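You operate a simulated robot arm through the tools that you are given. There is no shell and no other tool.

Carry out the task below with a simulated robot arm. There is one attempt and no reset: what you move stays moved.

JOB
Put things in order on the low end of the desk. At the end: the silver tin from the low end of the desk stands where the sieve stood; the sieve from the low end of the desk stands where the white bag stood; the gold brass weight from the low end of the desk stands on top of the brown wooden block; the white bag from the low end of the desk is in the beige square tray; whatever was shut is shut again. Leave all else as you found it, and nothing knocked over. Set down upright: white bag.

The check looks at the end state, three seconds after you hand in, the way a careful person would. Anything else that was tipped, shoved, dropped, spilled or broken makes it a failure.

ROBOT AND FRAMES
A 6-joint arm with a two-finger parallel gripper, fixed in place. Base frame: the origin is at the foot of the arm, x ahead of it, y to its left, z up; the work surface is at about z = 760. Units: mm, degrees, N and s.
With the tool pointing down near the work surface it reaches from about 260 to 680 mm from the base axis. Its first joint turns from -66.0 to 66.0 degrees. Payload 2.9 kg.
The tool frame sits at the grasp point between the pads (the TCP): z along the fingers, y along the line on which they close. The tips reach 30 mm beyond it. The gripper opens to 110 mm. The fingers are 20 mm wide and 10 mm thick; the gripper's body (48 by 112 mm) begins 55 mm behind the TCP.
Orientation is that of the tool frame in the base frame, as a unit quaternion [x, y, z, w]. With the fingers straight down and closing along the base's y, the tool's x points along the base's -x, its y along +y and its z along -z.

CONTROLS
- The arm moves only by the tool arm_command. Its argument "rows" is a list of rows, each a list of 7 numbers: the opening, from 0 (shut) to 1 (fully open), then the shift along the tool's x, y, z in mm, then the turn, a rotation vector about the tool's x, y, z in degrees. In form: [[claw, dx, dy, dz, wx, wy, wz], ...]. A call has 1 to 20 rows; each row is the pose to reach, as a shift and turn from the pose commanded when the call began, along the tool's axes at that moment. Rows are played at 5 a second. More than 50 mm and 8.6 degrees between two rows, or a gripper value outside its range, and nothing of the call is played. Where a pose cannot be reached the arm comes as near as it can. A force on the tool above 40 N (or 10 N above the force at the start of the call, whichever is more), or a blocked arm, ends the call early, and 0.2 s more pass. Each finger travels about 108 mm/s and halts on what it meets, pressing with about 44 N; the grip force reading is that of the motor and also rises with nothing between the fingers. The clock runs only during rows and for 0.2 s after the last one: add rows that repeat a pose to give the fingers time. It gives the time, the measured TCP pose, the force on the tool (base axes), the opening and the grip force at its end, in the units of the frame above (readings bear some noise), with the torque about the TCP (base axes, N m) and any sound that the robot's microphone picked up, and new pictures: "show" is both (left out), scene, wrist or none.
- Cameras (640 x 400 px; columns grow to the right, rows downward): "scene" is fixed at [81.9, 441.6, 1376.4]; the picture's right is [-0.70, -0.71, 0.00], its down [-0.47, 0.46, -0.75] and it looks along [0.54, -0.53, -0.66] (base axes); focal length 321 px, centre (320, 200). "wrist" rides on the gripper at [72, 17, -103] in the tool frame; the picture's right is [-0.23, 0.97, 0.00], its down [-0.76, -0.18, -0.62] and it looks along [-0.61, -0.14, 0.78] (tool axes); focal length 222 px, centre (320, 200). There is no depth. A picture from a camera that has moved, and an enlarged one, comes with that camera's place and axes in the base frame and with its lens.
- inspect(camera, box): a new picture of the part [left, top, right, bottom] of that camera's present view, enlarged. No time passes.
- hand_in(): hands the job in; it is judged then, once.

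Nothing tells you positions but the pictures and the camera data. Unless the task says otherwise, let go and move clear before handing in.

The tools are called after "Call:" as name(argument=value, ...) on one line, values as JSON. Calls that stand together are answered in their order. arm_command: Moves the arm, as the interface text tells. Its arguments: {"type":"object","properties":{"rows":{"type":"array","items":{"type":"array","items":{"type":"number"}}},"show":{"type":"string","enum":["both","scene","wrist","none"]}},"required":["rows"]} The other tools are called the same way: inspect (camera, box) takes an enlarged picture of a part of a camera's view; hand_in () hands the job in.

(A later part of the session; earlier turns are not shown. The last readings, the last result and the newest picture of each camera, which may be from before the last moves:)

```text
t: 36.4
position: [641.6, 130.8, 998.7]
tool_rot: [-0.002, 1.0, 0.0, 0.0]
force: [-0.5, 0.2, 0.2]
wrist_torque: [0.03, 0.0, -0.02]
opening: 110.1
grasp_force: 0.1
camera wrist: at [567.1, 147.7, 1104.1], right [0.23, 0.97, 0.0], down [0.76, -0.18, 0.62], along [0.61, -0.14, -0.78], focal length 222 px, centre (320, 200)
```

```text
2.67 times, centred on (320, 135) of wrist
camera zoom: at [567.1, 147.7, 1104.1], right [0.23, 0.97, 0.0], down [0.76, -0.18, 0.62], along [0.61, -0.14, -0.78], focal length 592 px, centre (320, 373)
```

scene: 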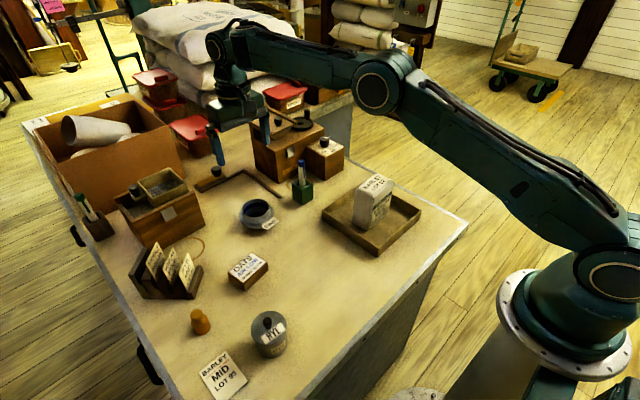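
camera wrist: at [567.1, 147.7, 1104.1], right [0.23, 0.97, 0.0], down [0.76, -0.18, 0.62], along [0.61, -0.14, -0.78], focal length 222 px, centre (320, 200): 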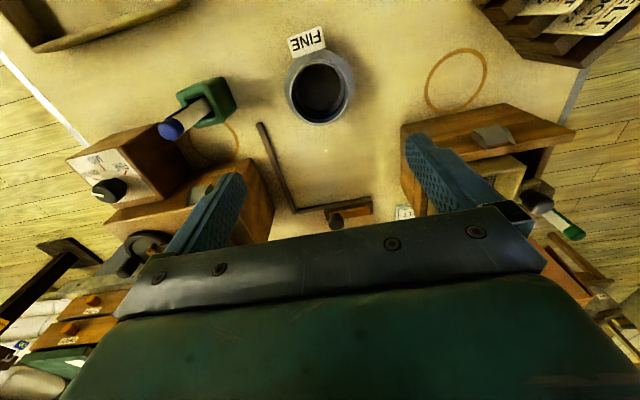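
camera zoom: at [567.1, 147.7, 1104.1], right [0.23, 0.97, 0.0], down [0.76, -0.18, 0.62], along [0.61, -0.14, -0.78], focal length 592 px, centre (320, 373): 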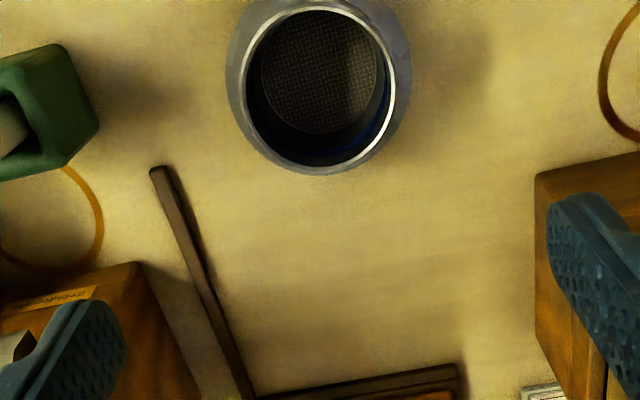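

The sieve is right ahead below, centred near (638,131). I'll descend for a closer check of its centre and height.

Call:
arm_command(rows=[[1, 1, 0, 35, 0, 0, 0], [1, 2, 0, 70, 0, 0, 0], [1, 2, 0, 100, 0, 0, 0], [1, 2, 0, 118, 0, 0, 0], [1, 2, 0, 118, 0, 0, 0]], show="wrist")

Call:
inspect(camera="wrist", box=[200, 40, 440, 220])

Call:
inspect(camera="scene", box=[200, 130, 320, 250])

```text
t: 37.6
position: [638.9, 129.9, 881.0]
tool_rot: [0.0, 1.0, 0.0, 0.0]
force: [0.9, -0.4, -1.1]
wrist_torque: [-0.01, 0.03, 0.0]
opening: 109.9
grasp_force: 0.0
camera wrist: at [565.3, 147.3, 986.2], right [0.23, 0.97, 0.0], down [0.76, -0.18, 0.62], along [0.61, -0.14, -0.78], focal length 222 px, centre (320, 200)
```

wrist: 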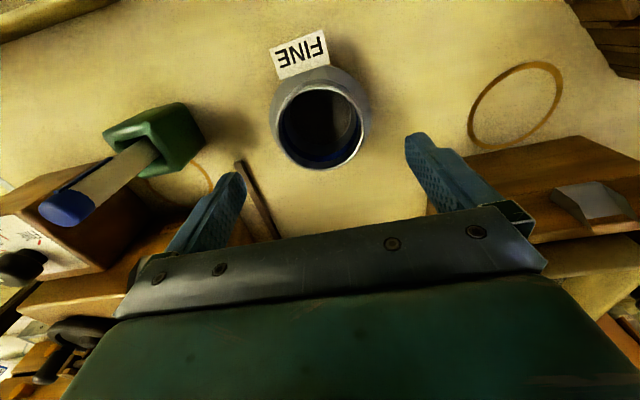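

```text
2.22 times, centred on (320, 130) of wrist
camera zoom: at [565.3, 147.3, 986.2], right [0.23, 0.97, 0.0], down [0.76, -0.18, 0.62], along [0.61, -0.14, -0.78], focal length 494 px, centre (320, 356)
```

zoom: 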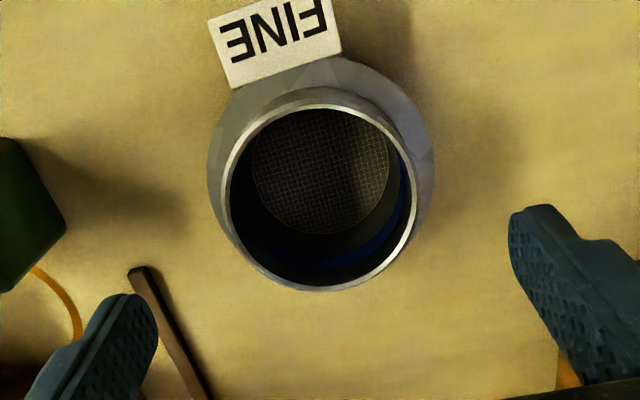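

```text
3.33 times, centred on (260, 190) of scene
camera zoom: at [81.9, 441.6, 1376.4], right [-0.7, -0.71, 0.0], down [-0.47, 0.46, -0.75], along [0.54, -0.53, -0.66], focal length 1068 px, centre (520, 233)
```

zoom: 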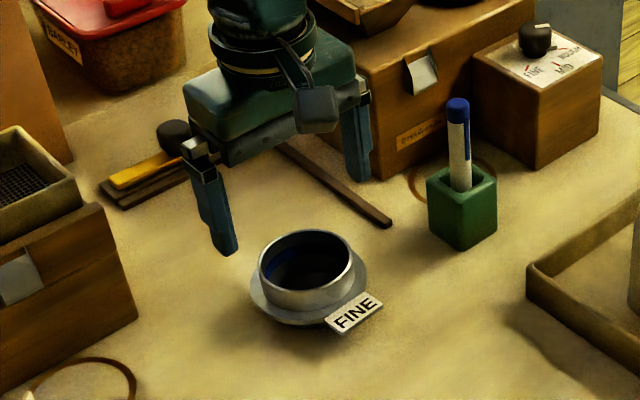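

The sieve's ring is centred under the tool, with its rim near z 795 and its flange near z 770. I'll descend to TCP z 806, so the tips sit just above the flange, and close gently.

Call:
arm_command(rows=[[1, 0, 0, 25, 0, 0, 0], [1, 0, 0, 45, 0, 0, 0], [1, 0, 0, 60, 0, 0, 0], [1, 0, 0, 70, 0, 0, 0], [1, 0, 0, 75, 0, 0, 0], [1, 0, 0, 75, 0, 0, 0]], show="both")

Call:
inspect(camera="scene", box=[210, 160, 310, 250])

Call:
inspect(camera="wrist", box=[200, 40, 440, 220])

```text
t: 39.0
position: [638.1, 129.3, 805.8]
tool_rot: [-0.001, 1.0, 0.0, 0.0]
force: [0.0, 0.2, 0.1]
wrist_torque: [0.04, -0.01, -0.01]
opening: 110.1
grasp_force: 0.0
camera wrist: at [565.2, 147.0, 910.9], right [0.23, 0.97, 0.0], down [0.76, -0.18, 0.62], along [0.61, -0.14, -0.78], focal length 222 px, centre (320, 200)
```

scene: 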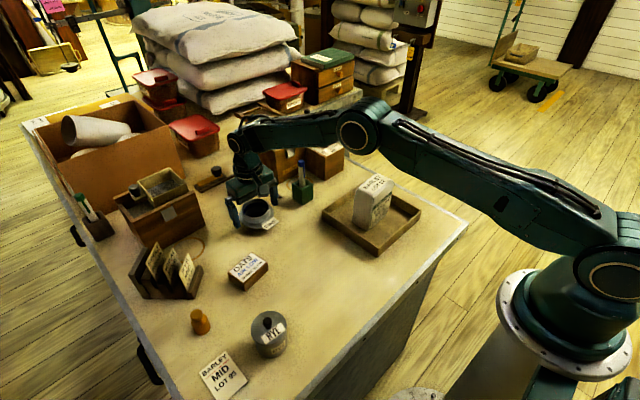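
wrist: 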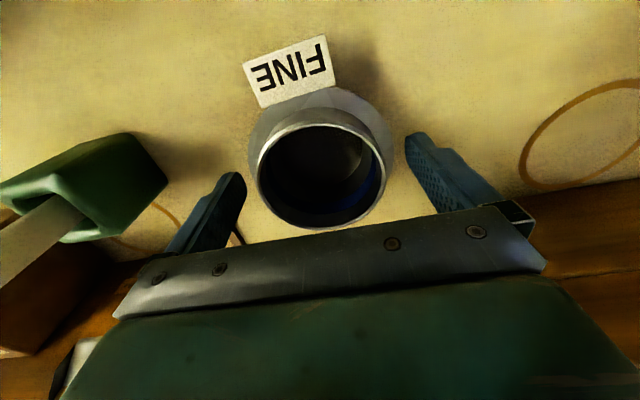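

```text
4.44 times, centred on (260, 205) of scene
camera zoom: at [81.9, 441.6, 1376.4], right [-0.7, -0.71, 0.0], down [-0.47, 0.46, -0.75], along [0.54, -0.53, -0.66], focal length 1425 px, centre (587, 178)
```

zoom: 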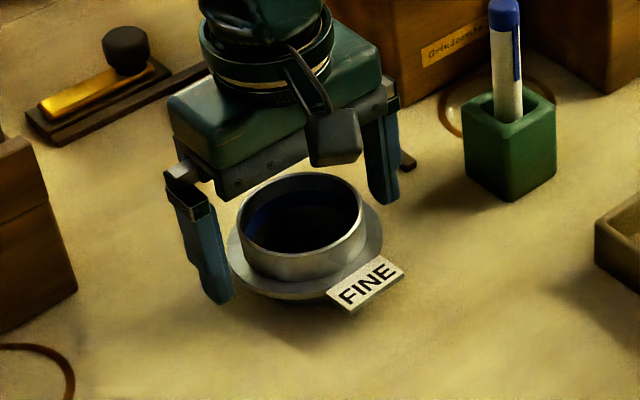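

```text
2.22 times, centred on (320, 130) of wrist
camera zoom: at [565.2, 147.0, 910.9], right [0.23, 0.97, 0.0], down [0.76, -0.18, 0.62], along [0.61, -0.14, -0.78], focal length 494 px, centre (320, 356)
```

zoom: 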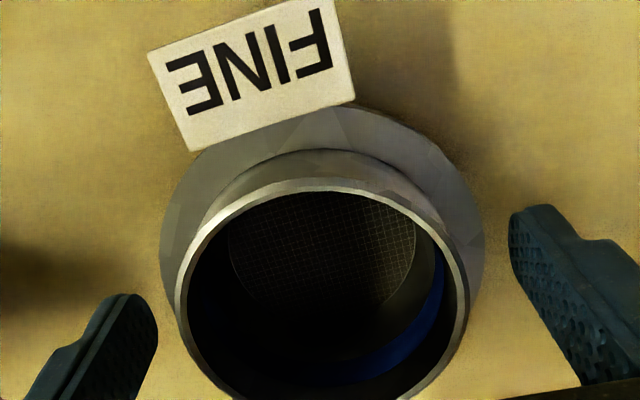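

Finger spacing around the ring is even. Width comparisons suggest the flange sits a little higher than I first thought, so I'll raise 8 mm and close on the ring. The opening reading will tell me whether I hold the ring (about 73 mm) or the flange (about 93 mm).

Call:
arm_command(rows=[[1, 0, 0, -5, 0, 0, 0], [1, 0, 0, -8, 0, 0, 0], [0.9, 0, 0, -8, 0, 0, 0], [0.75, 0, 0, -8, 0, 0, 0], [0.6, 0, 0, -8, 0, 0, 0], [0.5, 0, 0, -8, 0, 0, 0], [0.5, 0, 0, -8, 0, 0, 0]], show="both")

Call:
inspect(camera="scene", box=[210, 160, 310, 250])

Call:
inspect(camera="wrist", box=[200, 40, 440, 220])

```text
t: 40.6
position: [638.4, 129.9, 813.9]
tool_rot: [0.0, 1.0, 0.0, 0.001]
force: [0.6, -0.7, 0.5]
wrist_torque: [0.02, -0.03, 0.04]
opening: 90.4
grasp_force: 44.0
camera wrist: at [565.1, 147.0, 919.0], right [0.23, 0.97, 0.0], down [0.76, -0.18, 0.62], along [0.61, -0.14, -0.78], focal length 222 px, centre (320, 200)
```

scene: 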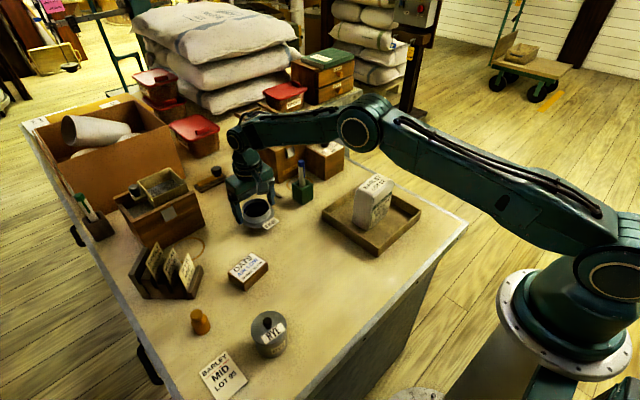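
wrist: 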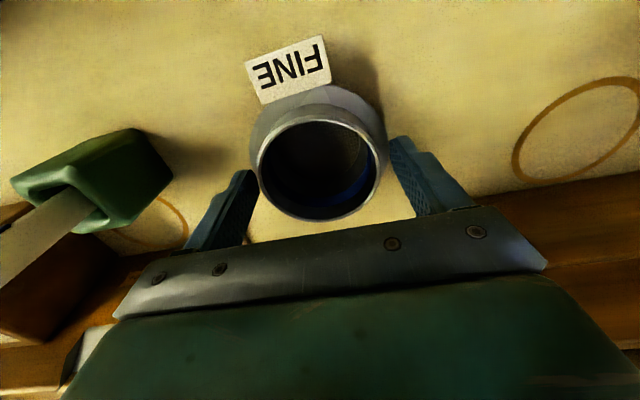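

```text
4.44 times, centred on (260, 205) of scene
camera zoom: at [81.9, 441.6, 1376.4], right [-0.7, -0.71, 0.0], down [-0.47, 0.46, -0.75], along [0.54, -0.53, -0.66], focal length 1425 px, centre (587, 178)
```

zoom: 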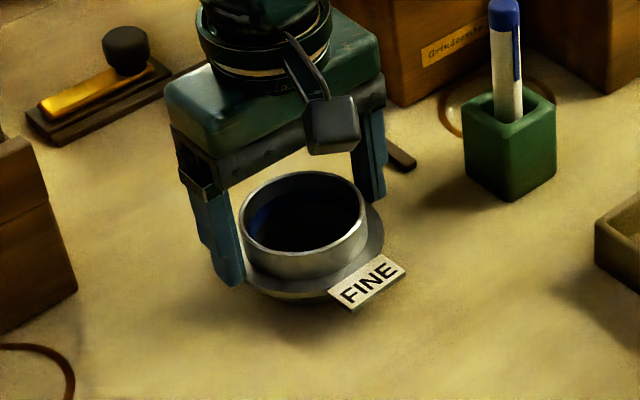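

```text
2.22 times, centred on (320, 130) of wrist
camera zoom: at [565.1, 147.0, 919.0], right [0.23, 0.97, 0.0], down [0.76, -0.18, 0.62], along [0.61, -0.14, -0.78], focal length 494 px, centre (320, 356)
```

zoom: 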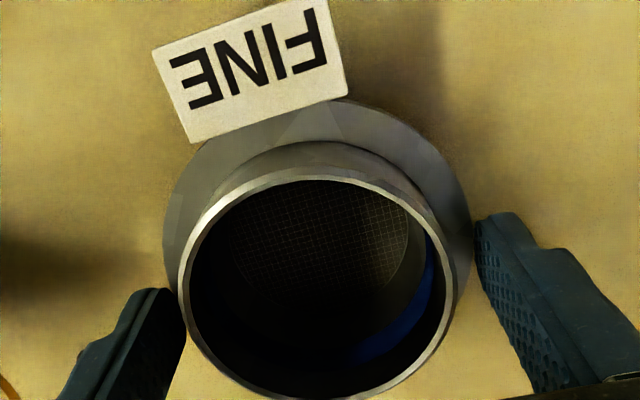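

The opening of 90 mm means the fingers met the flange, so it is at about z 790 and the rim is near 815. I'll open, raise 13 mm and grip the ring itself.

Call:
arm_command(rows=[[0.9, 0, 0, 0, 0, 0, 0], [1, 0, 0, 0, 0, 0, 0], [1, 0, 0, -6, 0, 0, 0], [1, 0, 0, -13, 0, 0, 0], [0.9, 0, 0, -13, 0, 0, 0], [0.75, 0, 0, -13, 0, 0, 0], [0.6, 0, 0, -13, 0, 0, 0], [0.5, 0, 0, -13, 0, 0, 0], [0.5, 0, 0, -13, 0, 0, 0]], show="both")

Call:
inspect(camera="scene", box=[210, 160, 310, 250])

Call:
inspect(camera="wrist", box=[200, 40, 440, 220])

```text
t: 42.6
position: [637.7, 129.9, 826.6]
tool_rot: [0.0, 1.0, 0.0, 0.0]
force: [-1.0, -0.2, 0.9]
wrist_torque: [0.02, 0.08, 0.05]
opening: 72.5
grasp_force: 43.3
camera wrist: at [564.9, 147.2, 932.2], right [0.23, 0.97, 0.0], down [0.76, -0.18, 0.62], along [0.61, -0.14, -0.78], focal length 222 px, centre (320, 200)
```

scene: 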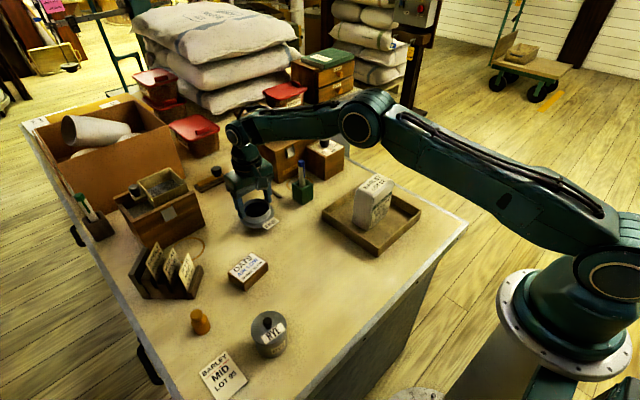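
wrist: 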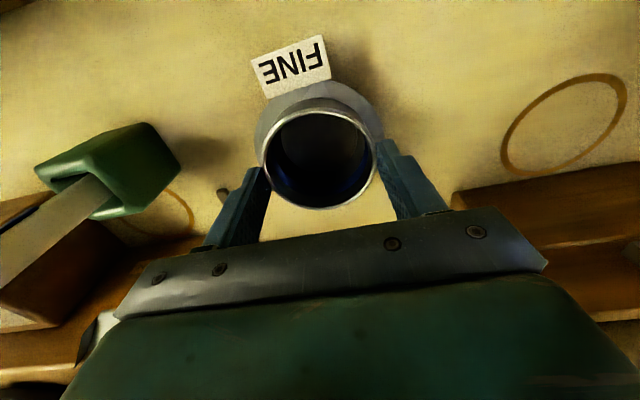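

```text
4.44 times, centred on (260, 205) of scene
camera zoom: at [81.9, 441.6, 1376.4], right [-0.7, -0.71, 0.0], down [-0.47, 0.46, -0.75], along [0.54, -0.53, -0.66], focal length 1425 px, centre (587, 178)
```

zoom: 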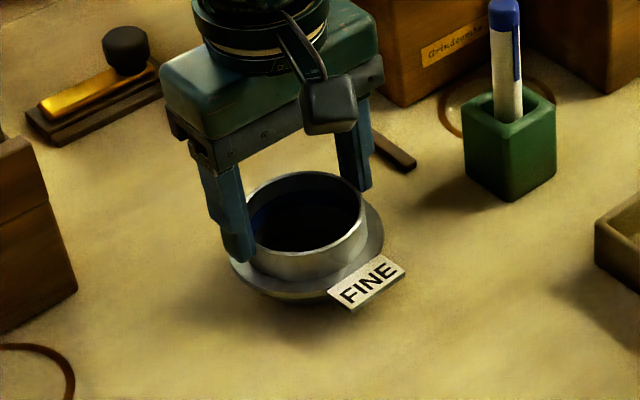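

```text
2.22 times, centred on (320, 130) of wrist
camera zoom: at [564.9, 147.2, 932.2], right [0.23, 0.97, 0.0], down [0.76, -0.18, 0.62], along [0.61, -0.14, -0.78], focal length 494 px, centre (320, 356)
```

zoom: 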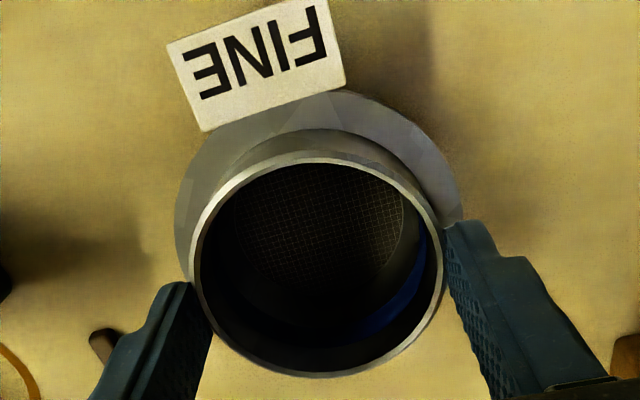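

Now at 72.5 mm, the ring is gripped. I'll lift slowly and check for slipping.

Call:
arm_command(rows=[[0.4, 0, 0, -1, 0, 0, 0], [0.4, 0, 0, -3, 0, 0, 0], [0.4, 0, 0, -6, 0, 0, 0], [0.4, 0, 0, -10, 0, 0, 0], [0.4, 0, 0, -15, 0, 0, 0], [0.4, 0, 0, -20, 0, 0, 0], [0.4, 0, 0, -26, 0, 0, 0], [0.4, 0, 0, -32, 0, 0, 0], [0.4, 0, 0, -38, 0, 0, 0], [0.4, 0, 0, -44, 0, 0, 0], [0.4, 0, 0, -48, 0, 0, 0], [0.4, 0, 0, -50, 0, 0, 0], [0.4, 0, 0, -50, 0, 0, 0]], show="both")

Call:
inspect(camera="scene", box=[210, 140, 310, 250])

```text
t: 45.4
position: [638.5, 129.9, 877.6]
tool_rot: [0.0, 1.0, 0.0, 0.0]
force: [-0.2, 0.2, -0.9]
wrist_torque: [0.01, 0.02, 0.02]
opening: 72.4
grasp_force: 43.5
camera wrist: at [565.2, 146.9, 982.5], right [0.23, 0.97, 0.0], down [0.76, -0.18, 0.62], along [0.61, -0.14, -0.78], focal length 222 px, centre (320, 200)
```

scene: 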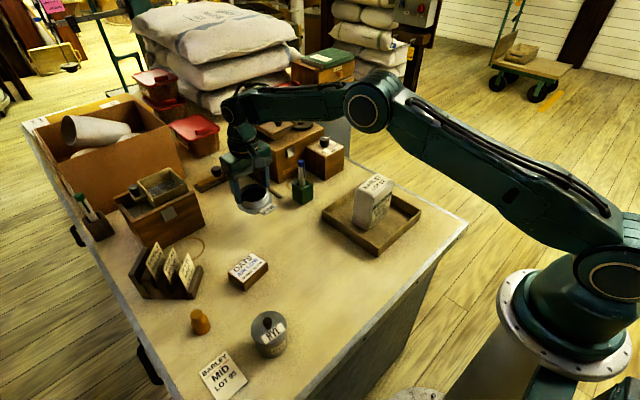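
wrist: 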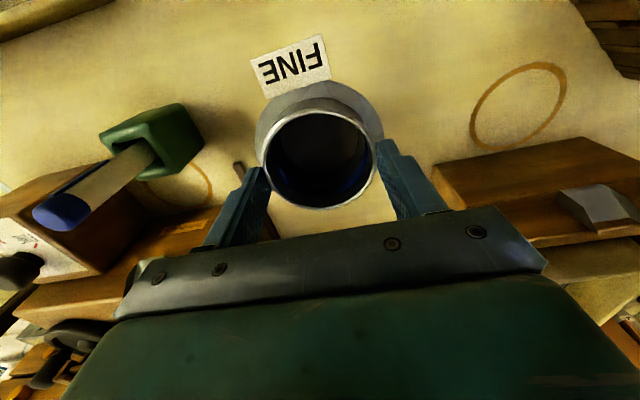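

```text
3.64 times, centred on (260, 195) of scene
camera zoom: at [81.9, 441.6, 1376.4], right [-0.7, -0.71, 0.0], down [-0.47, 0.46, -0.75], along [0.54, -0.53, -0.66], focal length 1166 px, centre (538, 218)
```

zoom: 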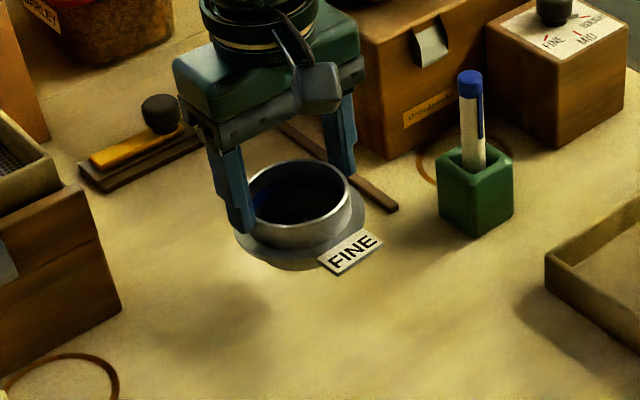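

No slip, and the sieve is light. I'll carry it level to where the bag stood, about (426,109).

Call:
arm_command(rows=[[0.4, 3, -0.3, 0, 0, 0, 0], [0.4, 8, -0.8, 0, 0, 0, 0], [0.4, 15, -1.5, 0, 0, 0, 0], [0.4, 24, -2.4, 0, 0, 0, 0], [0.4, 35, -3.5, 0, 0, 0, 0], [0.4, 47, -4.7, 0, 0, 0, 0], [0.4, 60, -6, 0, 0, 0, 0], [0.4, 73, -7.2, 0, 0, 0, 0], [0.4, 86, -8.5, 0, 0, 0, 0], [0.4, 99, -9.8, 0, 0, 0, 0], [0.4, 112, -11, 0, 0, 0, 0], [0.4, 125, -12.3, 0, 0, 0, 0], [0.4, 138, -13.6, 0, 0, 0, 0], [0.4, 151, -14.9, 0, 0, 0, 0], [0.4, 164, -16.2, 0, 0, 0, 0], [0.4, 177, -17.5, 0, 0, 0, 0], [0.4, 189, -18.7, 0, 0, 0, 0], [0.4, 199, -19.7, 0, 0, 0, 0], [0.4, 207, -20.4, 0, 0, 0, 0], [0.4, 210.7, -20.8, 0, 0, 0, 0]], show="both")

Call:
inspect(camera="wrist", box=[200, 40, 440, 220])

```text
t: 49.6
position: [427.3, 108.1, 877.0]
tool_rot: [0.0, 1.0, -0.001, 0.0]
force: [0.2, 0.6, -1.2]
wrist_torque: [0.0, 0.0, -0.01]
opening: 72.6
grasp_force: 44.3
camera wrist: at [354.2, 126.8, 982.3], right [0.23, 0.97, 0.0], down [0.76, -0.18, 0.62], along [0.61, -0.14, -0.78], focal length 222 px, centre (320, 200)
```

scene: 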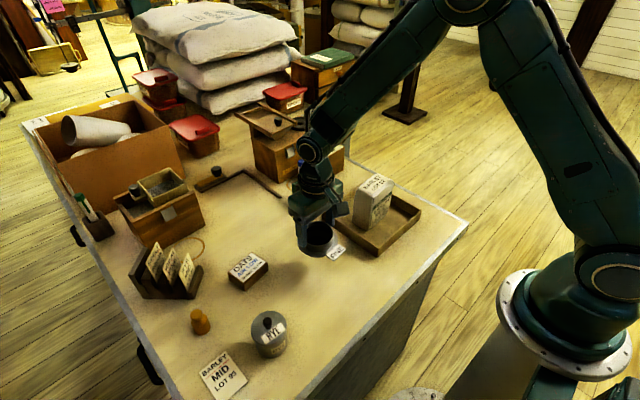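
wrist: 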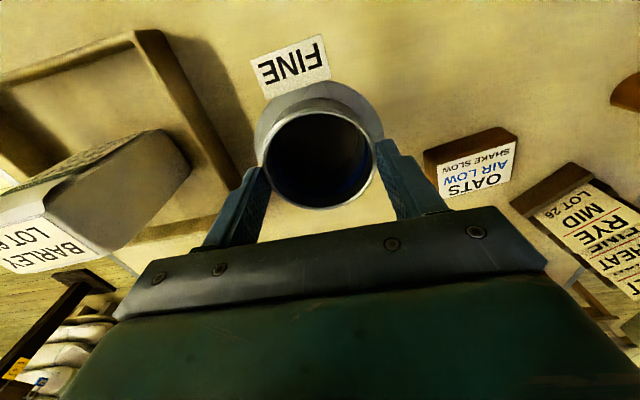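

```text
2.22 times, centred on (320, 130) of wrist
camera zoom: at [354.2, 126.8, 982.3], right [0.23, 0.97, 0.0], down [0.76, -0.18, 0.62], along [0.61, -0.14, -0.78], focal length 494 px, centre (320, 356)
```

zoom: 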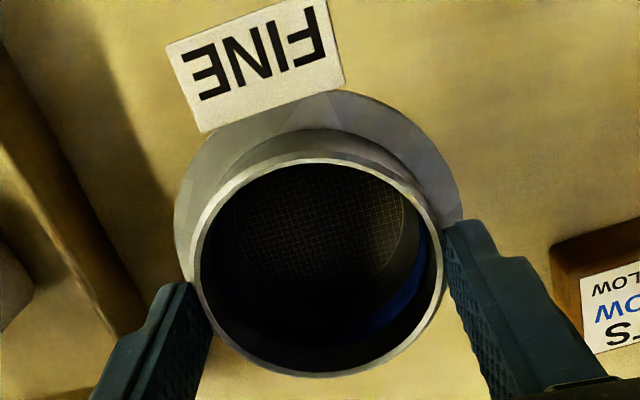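

The sieve is above the bag's old place and hasn't slipped. I'll lower it 50 mm to the desk.

Call:
arm_command(rows=[[0.4, 0, 1, 4, 0, 0, 0], [0.4, 0, 1, 10, 0, 0, 0], [0.4, 0, 1, 18, 0, 0, 0], [0.4, 0, 1, 26, 0, 0, 0], [0.4, 0, 1, 34, 0, 0, 0], [0.4, 0, 1, 40, 0, 0, 0], [0.4, 0, 1, 44, 0, 0, 0], [0.4, 0, 1, 46.5, 0, 0, 0], [0.4, 0, 1, 48, 0, 0, 0], [0.4, 0, 1, 49, 0, 0, 0], [0.4, 0, 1, 49.5, 0, 0, 0], [0.4, 0, 1, 49.5, 0, 0, 0]], show="scene")

Call:
inspect(camera="scene", box=[260, 180, 380, 290])

```text
t: 52.2
position: [427.8, 110.7, 828.7]
tool_rot: [0.0, 1.0, 0.001, 0.0]
force: [0.1, 0.0, -0.5]
wrist_torque: [0.0, 0.03, -0.04]
opening: 72.5
grasp_force: 44.0
```

scene: 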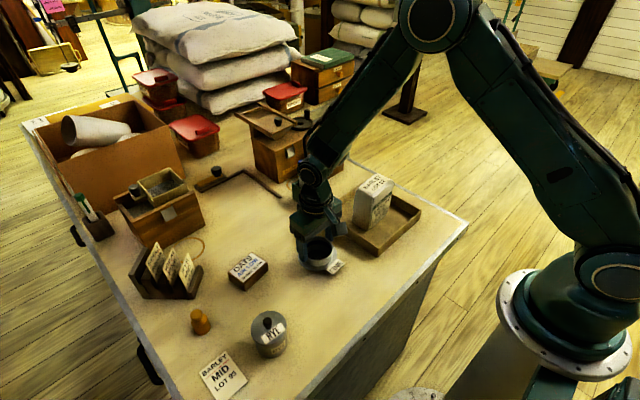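

```text
3.64 times, centred on (320, 235) of scene
camera zoom: at [81.9, 441.6, 1376.4], right [-0.7, -0.71, 0.0], down [-0.47, 0.46, -0.75], along [0.54, -0.53, -0.66], focal length 1166 px, centre (320, 73)
```

zoom: 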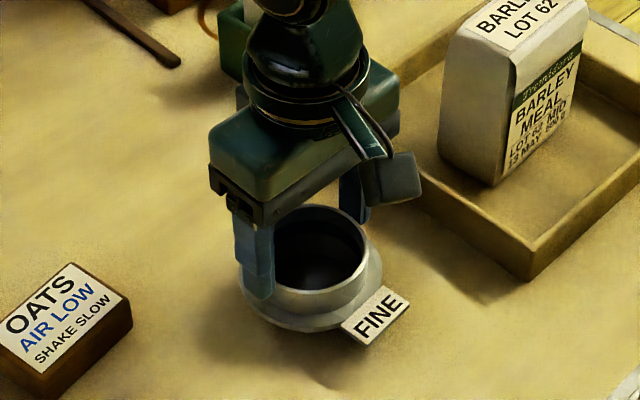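

The sieve is almost at the desk. I'll ease down the last millimetres until contact shows.

Call:
arm_command(rows=[[0.4, 0, -0.5, 0.6, 0, 0, 0], [0.4, 0, -0.5, 1.2, 0, 0, 0], [0.4, 0, -0.5, 1.8, 0, 0, 0], [0.4, 0, -0.5, 2.4, 0, 0, 0], [0.4, 0, -0.5, 2.4, 0, 0, 0]], show="none")

```text
t: 53.4
position: [428.1, 110.0, 825.4]
tool_rot: [0.0, 1.0, 0.002, 0.001]
force: [-7.2, -0.8, 29.9]
wrist_torque: [-0.01, 0.35, -0.13]
opening: 72.2
grasp_force: 44.5
```

Firm contact at 30 N. I'll back off a little to relieve it, then open.

Call:
arm_command(rows=[[0.4, 0, 0, -0.8, 0, 0, 0], [0.4, 0, 0, -1.3, 0, 0, 0], [0.7, 0, 0, -1.3, 0, 0, 0], [0.85, 0, 0, -1.3, 0, 0, 0], [1, 0, 0, -1.3, 0, 0, 0], [1, 0, 0, -1.3, 0, 0, 0], [1, 0, 0, -1.3, 0, 0, 0]], show="both")

Call:
inspect(camera="wrist", box=[200, 40, 440, 220])

```text
t: 55.0
position: [427.5, 110.1, 826.7]
tool_rot: [0.0, 1.0, 0.0, 0.0]
force: [-0.8, -0.3, 0.6]
wrist_torque: [0.03, -0.03, -0.02]
opening: 110.2
grasp_force: 0.0
camera wrist: at [354.3, 127.1, 931.8], right [0.23, 0.97, 0.0], down [0.76, -0.18, 0.62], along [0.61, -0.14, -0.78], focal length 222 px, centre (320, 200)
```

scene: 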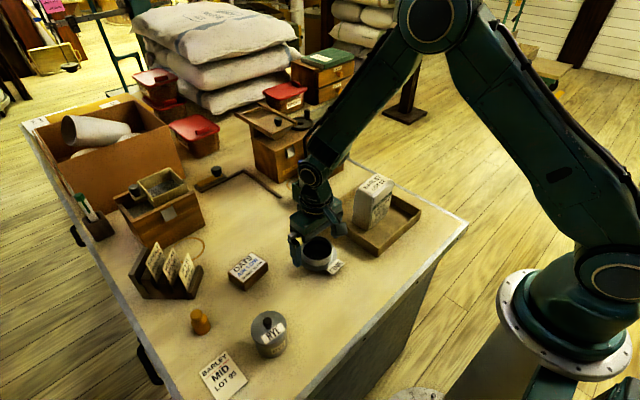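
wrist: 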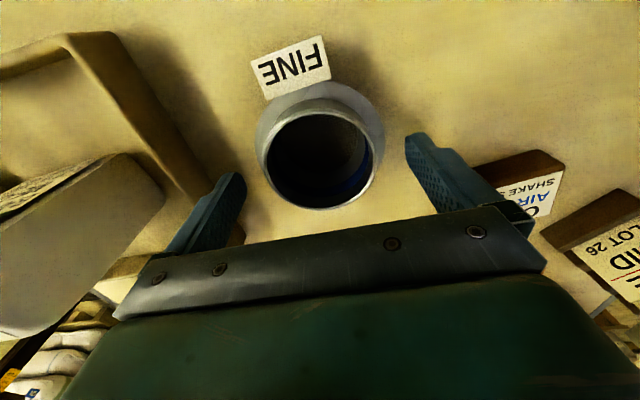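

```text
2.22 times, centred on (320, 130) of wrist
camera zoom: at [354.3, 127.1, 931.8], right [0.23, 0.97, 0.0], down [0.76, -0.18, 0.62], along [0.61, -0.14, -0.78], focal length 494 px, centre (320, 356)
```

zoom: 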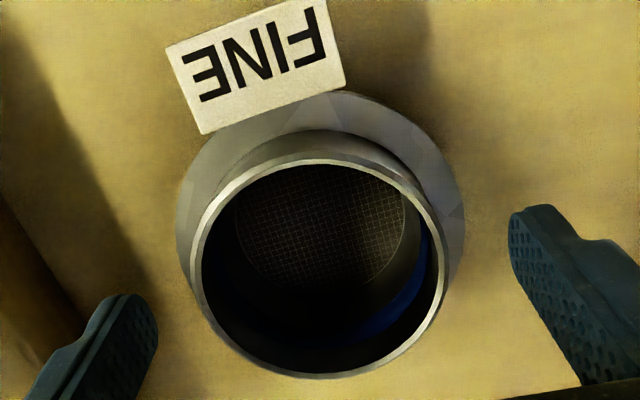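

The sieve is down and free. I'll rise and move to hover over the silver tin near (340,314).

Call:
arm_command(rows=[[1, 0, 0, -20, 0, 0, 0], [1, 0, 0, -50, 0, 0, 0], [1, 0, 0, -85, 0, 0, 0], [1, 0, 0, -110, 0, 0, 0], [1, 15, 34, -110, 0, 0, 0], [1, 29, 68, -110, 0, 0, 0], [1, 44, 102, -110, 0, 0, 0], [1, 58, 136, -110, 0, 0, 0], [1, 73, 170, -110, 0, 0, 0], [1, 87.5, 204, -110, 0, 0, 0], [1, 87.5, 204, -110, 0, 0, 0]], show="both")

Call:
inspect(camera="wrist", box=[200, 40, 440, 220])

Call:
inspect(camera="scene", box=[240, 160, 440, 300])

```text
t: 57.4
position: [339.8, 313.6, 936.8]
tool_rot: [-0.001, 1.0, 0.0, 0.0]
force: [-0.5, 0.1, 0.5]
wrist_torque: [-0.01, 0.01, -0.01]
opening: 109.8
grasp_force: 0.0
camera wrist: at [266.9, 331.4, 1041.8], right [0.23, 0.97, 0.0], down [0.76, -0.18, 0.62], along [0.61, -0.14, -0.78], focal length 222 px, centre (320, 200)
```

scene: 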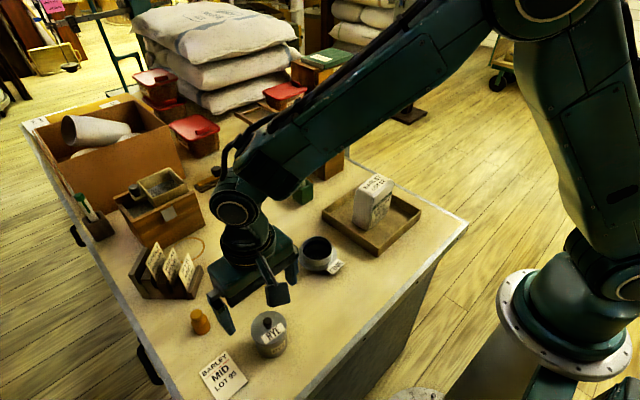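
wrist: 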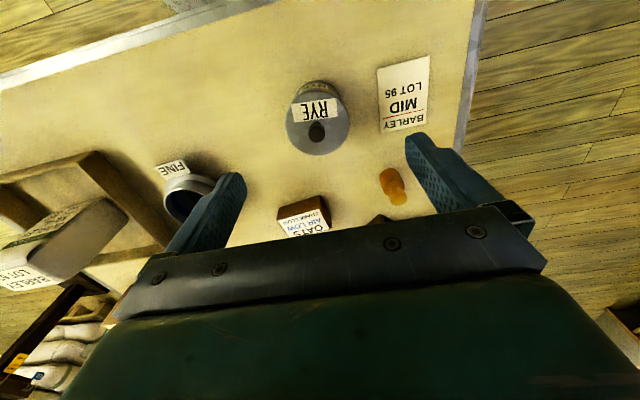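

```text
2.22 times, centred on (320, 130) of wrist
camera zoom: at [266.9, 331.4, 1041.8], right [0.23, 0.97, 0.0], down [0.76, -0.18, 0.62], along [0.61, -0.14, -0.78], focal length 494 px, centre (320, 356)
```

zoom: 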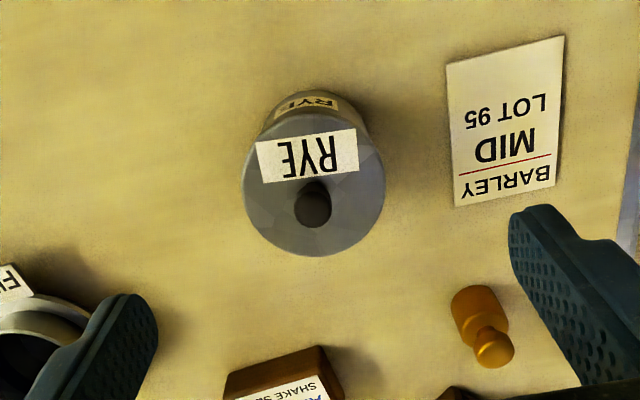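

```text
2.86 times, centred on (340, 230) of scene
camera zoom: at [81.8, 441.6, 1376.4], right [-0.7, -0.71, 0.0], down [-0.47, 0.46, -0.75], along [0.54, -0.53, -0.66], focal length 916 px, centre (263, 114)
```

zoom: 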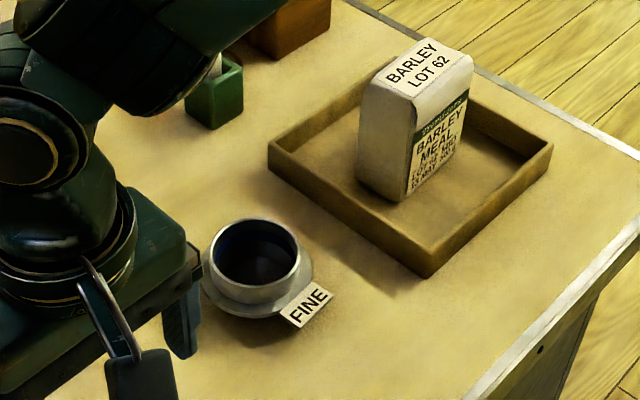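

The tin lies ahead, its lid centred near (344,312), with a flat card and the weight nearby. I'll descend some for parallax so I can fix its height and size.

Call:
arm_command(rows=[[1, -2, -1, 20, 0, 0, 0], [1, -4, -1.5, 40, 0, 0, 0], [1, -4, -1.5, 52, 0, 0, 0], [1, -4, -1.5, 52, 0, 0, 0]], show="both")

Call:
inspect(camera="wrist", box=[200, 40, 440, 220])

Call:
inspect(camera="scene", box=[190, 260, 330, 380])

```text
t: 58.4
position: [344.0, 312.5, 884.6]
tool_rot: [0.0, 1.0, 0.0, 0.0]
force: [-0.3, 0.8, -0.6]
wrist_torque: [0.04, -0.03, 0.01]
opening: 110.1
grasp_force: 0.0
camera wrist: at [271.1, 329.7, 989.4], right [0.23, 0.97, 0.0], down [0.76, -0.18, 0.62], along [0.61, -0.14, -0.78], focal length 222 px, centre (320, 200)
```

scene: 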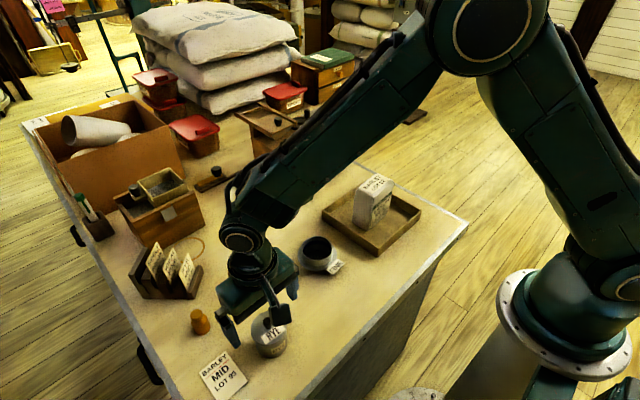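
wrist: 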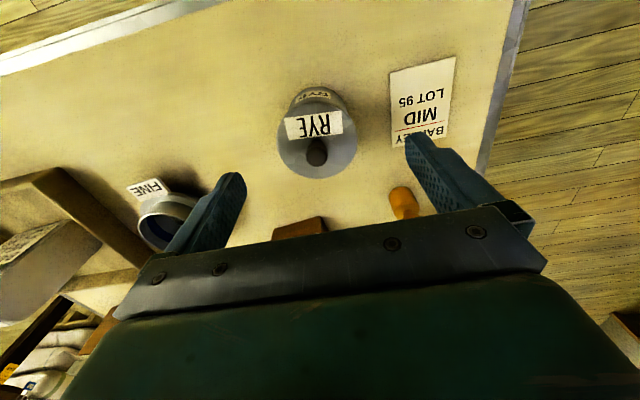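

```text
2.22 times, centred on (320, 130) of wrist
camera zoom: at [271.1, 329.7, 989.4], right [0.23, 0.97, 0.0], down [0.76, -0.18, 0.62], along [0.61, -0.14, -0.78], focal length 494 px, centre (320, 356)
```

zoom: 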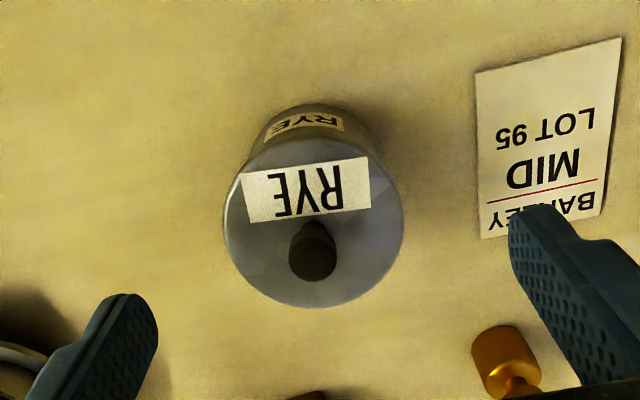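

```text
3.33 times, centred on (260, 320) of scene
camera zoom: at [81.9, 441.6, 1376.4], right [-0.7, -0.71, 0.0], down [-0.47, 0.46, -0.75], along [0.54, -0.53, -0.66], focal length 1068 px, centre (520, -200)
```

zoom: 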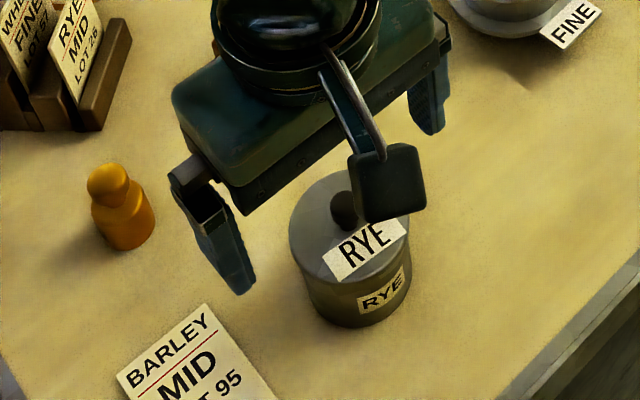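

The lid is about 62 mm across at z ~833, with its knob top near z 852. I need to know whether the lid overhangs the body, so I'll take a closer look.

Call:
inspect(camera="scene", box=[240, 300, 300, 365])

Call:
inspect(camera="wrist", box=[260, 70, 380, 190])

```text
6.15 times, centred on (270, 332) of scene
camera zoom: at [81.9, 441.6, 1376.4], right [-0.7, -0.71, 0.0], down [-0.47, 0.46, -0.75], along [0.54, -0.53, -0.66], focal length 1973 px, centre (628, -615)
```

zoom: 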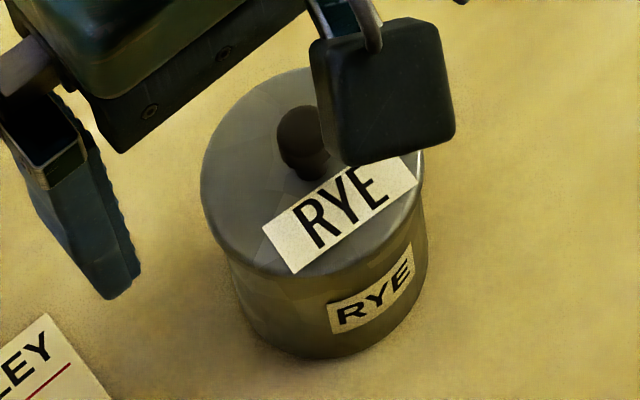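

```text
3.33 times, centred on (320, 130) of wrist
camera zoom: at [271.1, 329.7, 989.4], right [0.23, 0.97, 0.0], down [0.76, -0.18, 0.62], along [0.61, -0.14, -0.78], focal length 740 px, centre (320, 433)
```

zoom: 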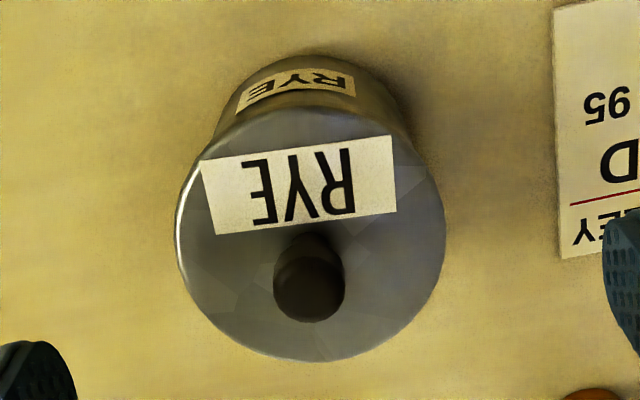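

The lid seems to overhang the body slightly, so a straight-down grip might catch only the lid. I'll tilt the gripper 45° outward, so the fingers can reach the body under the lid and the wrist camera can see the tin in profile.

Call:
arm_command(rows=[[1, 13, 0, -10, 0, -7.5, 0], [1, 27, 0, -20, 0, -15, 0], [1, 40, -0.5, -25, 0, -22.5, 0], [1, 54, -1, -25, 0, -30, 0], [1, 67, -1, -20, 0, -37.5, 0], [1, 80, -1.5, -15, 0, -45, 0], [1, 80, -1.5, -15, 0, -45, 0]], show="both")

Call:
inspect(camera="wrist", box=[220, 40, 420, 240])

```text
t: 60.0
position: [325.3, 281.9, 902.0]
tool_rot: [-0.001, 0.924, 0.001, 0.383]
force: [0.5, 0.9, -0.2]
wrist_torque: [0.01, 0.01, 0.0]
opening: 110.2
grasp_force: 0.0
out of reach, approached as far as the arm can: row 5, 6, 7
camera wrist: at [200.0, 298.5, 924.1], right [0.16, 0.97, 0.16], down [0.1, -0.18, 0.98], along [0.98, -0.14, -0.12], focal length 222 px, centre (320, 200)
```

scene: 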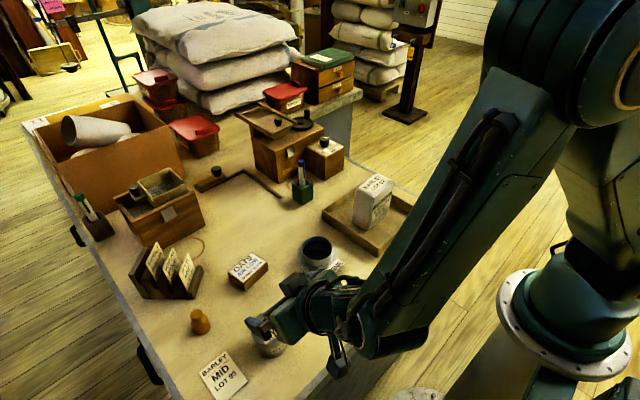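
wrist: 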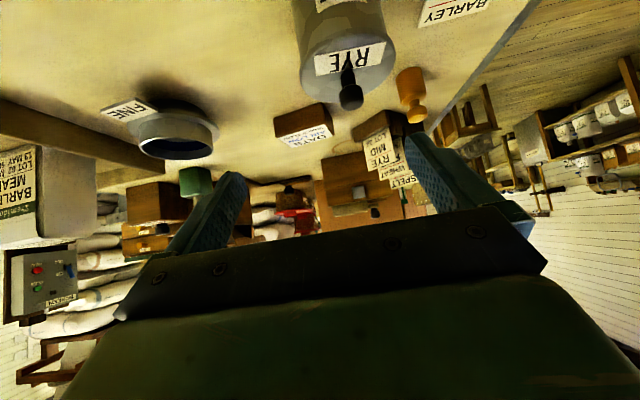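

```text
2.00 times, centred on (320, 140) of wrist
camera zoom: at [200.0, 298.5, 924.1], right [0.16, 0.97, 0.16], down [0.1, -0.18, 0.98], along [0.98, -0.14, -0.12], focal length 444 px, centre (320, 320)
```

zoom: 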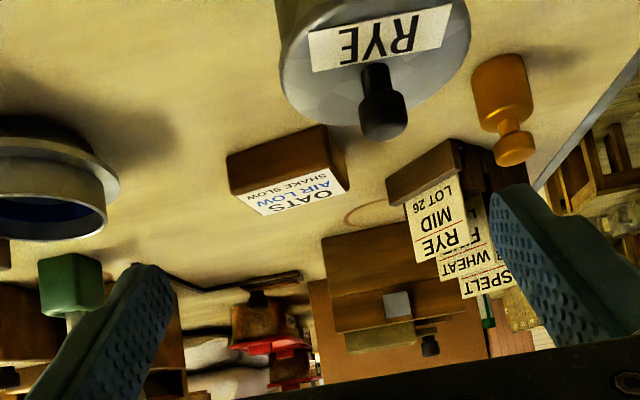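

At this spot the tilt is at the limit of reach, so the arm stopped short. The profile view is useful though, so I'll enlarge the tin to compare the lid and body widths.

Call:
inspect(camera="wrist", box=[280, 0, 410, 115])

Call:
inspect(camera="scene", box=[240, 290, 310, 370])

```text
3.48 times, centred on (345, 58) of wrist
camera zoom: at [200.0, 298.5, 924.1], right [0.16, 0.97, 0.16], down [0.1, -0.18, 0.98], along [0.98, -0.14, -0.12], focal length 773 px, centre (233, 696)
```

zoom: 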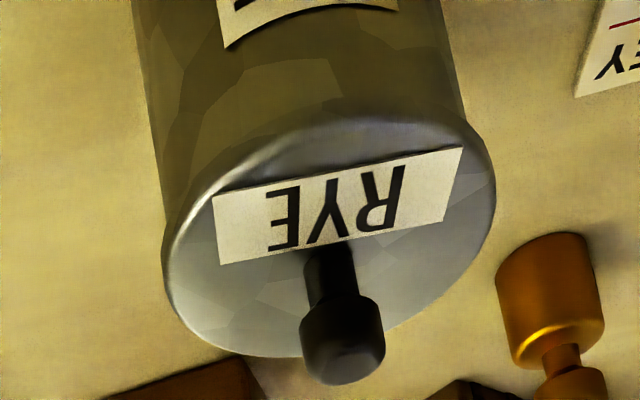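

```text
5.00 times, centred on (275, 330) of scene
camera zoom: at [81.9, 441.6, 1376.4], right [-0.7, -0.71, 0.0], down [-0.47, 0.46, -0.75], along [0.54, -0.53, -0.66], focal length 1603 px, centre (545, -450)
```

zoom: 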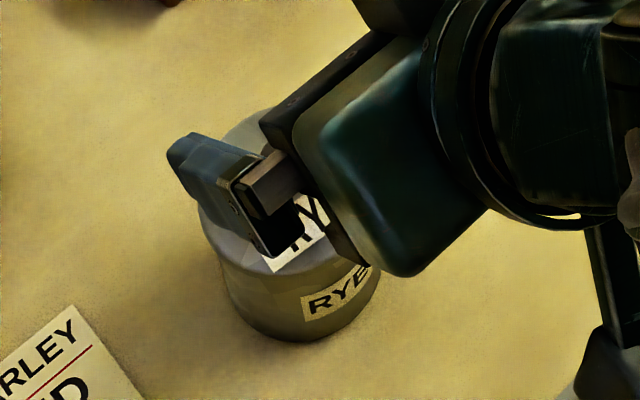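

The lid overhangs by perhaps 1 mm per side, so a tilted grip on the body is still the safe choice. First I'll check which pose the controller now counts as commanded.

Call:
arm_command(rows=[[1, 0, 0, 0, 0, 0, 0]], show="none")

```text
t: 60.4
position: [326.4, 282.6, 901.5]
tool_rot: [0.0, 0.924, 0.0, 0.382]
force: [0.0, 0.1, 0.4]
wrist_torque: [0.01, -0.03, 0.0]
opening: 110.1
grasp_force: 0.0
```

The commanded pose follows the actual one. Combining the views, the tin is centred near (344,311.5) with its lid top near z 822. I'll align for a vertical descent while keeping the 45° tilt.

Call:
arm_command(rows=[[1, -1.5, 10, 2.3, 0, 0, 0], [1, -3, 20, 4.6, 0, 0, 0], [1, -4.5, 29.2, 6.9, 0, 0, 0], [1, -4.5, 29.2, 6.9, 0, 0, 0]], show="both")

Call:
inspect(camera="wrist", box=[220, 0, 420, 150])

```text
t: 61.4
position: [338.0, 308.9, 899.4]
tool_rot: [0.0, 0.924, 0.0, 0.382]
force: [-0.4, 0.9, 0.3]
wrist_torque: [-0.01, 0.01, 0.0]
opening: 110.0
grasp_force: 0.1
out of reach, approached as far as the arm can: row 2, 3, 4
camera wrist: at [212.8, 325.7, 922.3], right [0.16, 0.97, 0.16], down [0.1, -0.18, 0.98], along [0.98, -0.14, -0.13], focal length 222 px, centre (320, 200)
```

scene: 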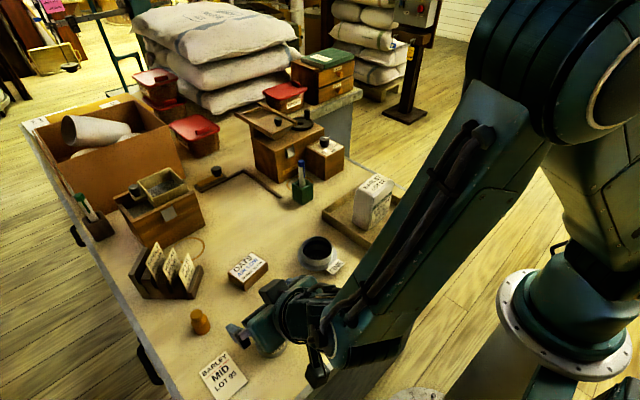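
wrist: 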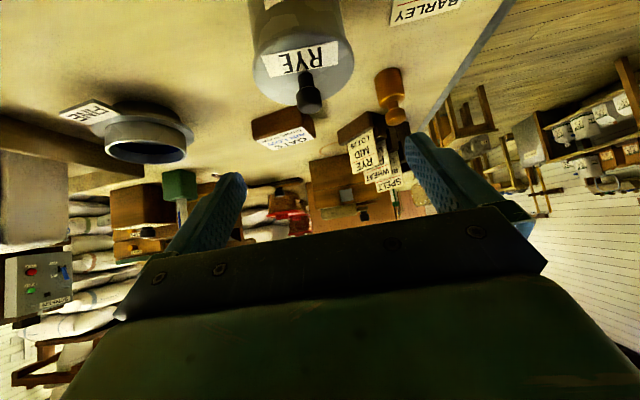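

```text
2.67 times, centred on (320, 75) of wrist
camera zoom: at [212.8, 325.7, 922.3], right [0.16, 0.97, 0.16], down [0.1, -0.18, 0.98], along [0.98, -0.14, -0.13], focal length 592 px, centre (320, 533)
```

zoom: 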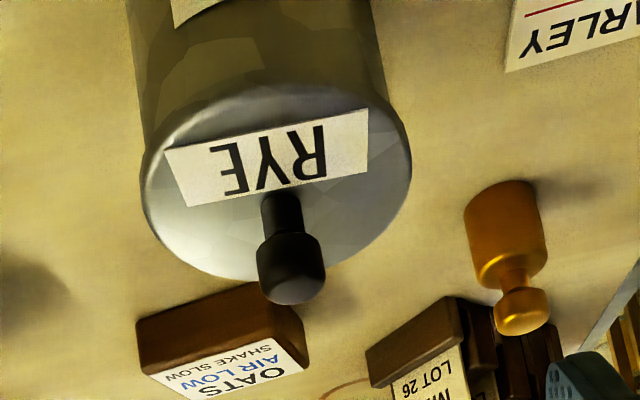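

The limit is the first joint (66°), because the wrist trails far behind the tilted tool. Yawing the tool 15° toward the radial direction brings it back into range, and that yaw also suits the destination. I'll do that now, still at height 900.

Call:
arm_command(rows=[[1, 0, 0, 0, -3.54, 0, -3.54], [1, 1, 0, -1.5, -7.07, 0, -7.07], [1, 2.1, 0, -3, -10.6, 0, -10.6], [1, 2.1, 0, -3, -10.6, 0, -10.6]], show="both")

Call:
inspect(camera="wrist", box=[220, 0, 420, 150])

```text
t: 62.4
position: [333.9, 308.2, 900.5]
tool_rot: [-0.121, 0.916, 0.051, 0.379]
force: [0.0, -0.4, -0.9]
wrist_torque: [-0.02, 0.0, -0.04]
opening: 109.9
grasp_force: 0.1
camera wrist: at [209.0, 292.5, 922.6], right [-0.1, 0.98, 0.16], down [0.14, -0.15, 0.98], along [0.99, 0.12, -0.12], focal length 222 px, centre (320, 200)
```

scene: 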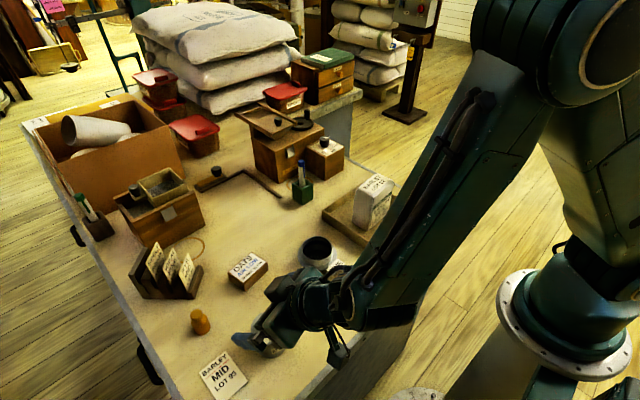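
wrist: 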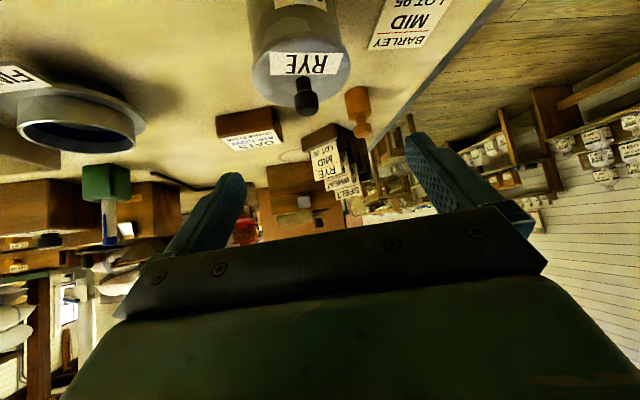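

```text
2.67 times, centred on (320, 75) of wrist
camera zoom: at [209.0, 292.5, 922.6], right [-0.1, 0.98, 0.16], down [0.14, -0.15, 0.98], along [0.99, 0.12, -0.12], focal length 592 px, centre (320, 533)
```

zoom: 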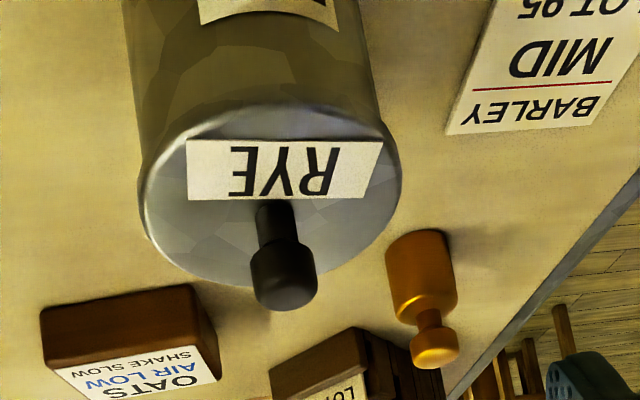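

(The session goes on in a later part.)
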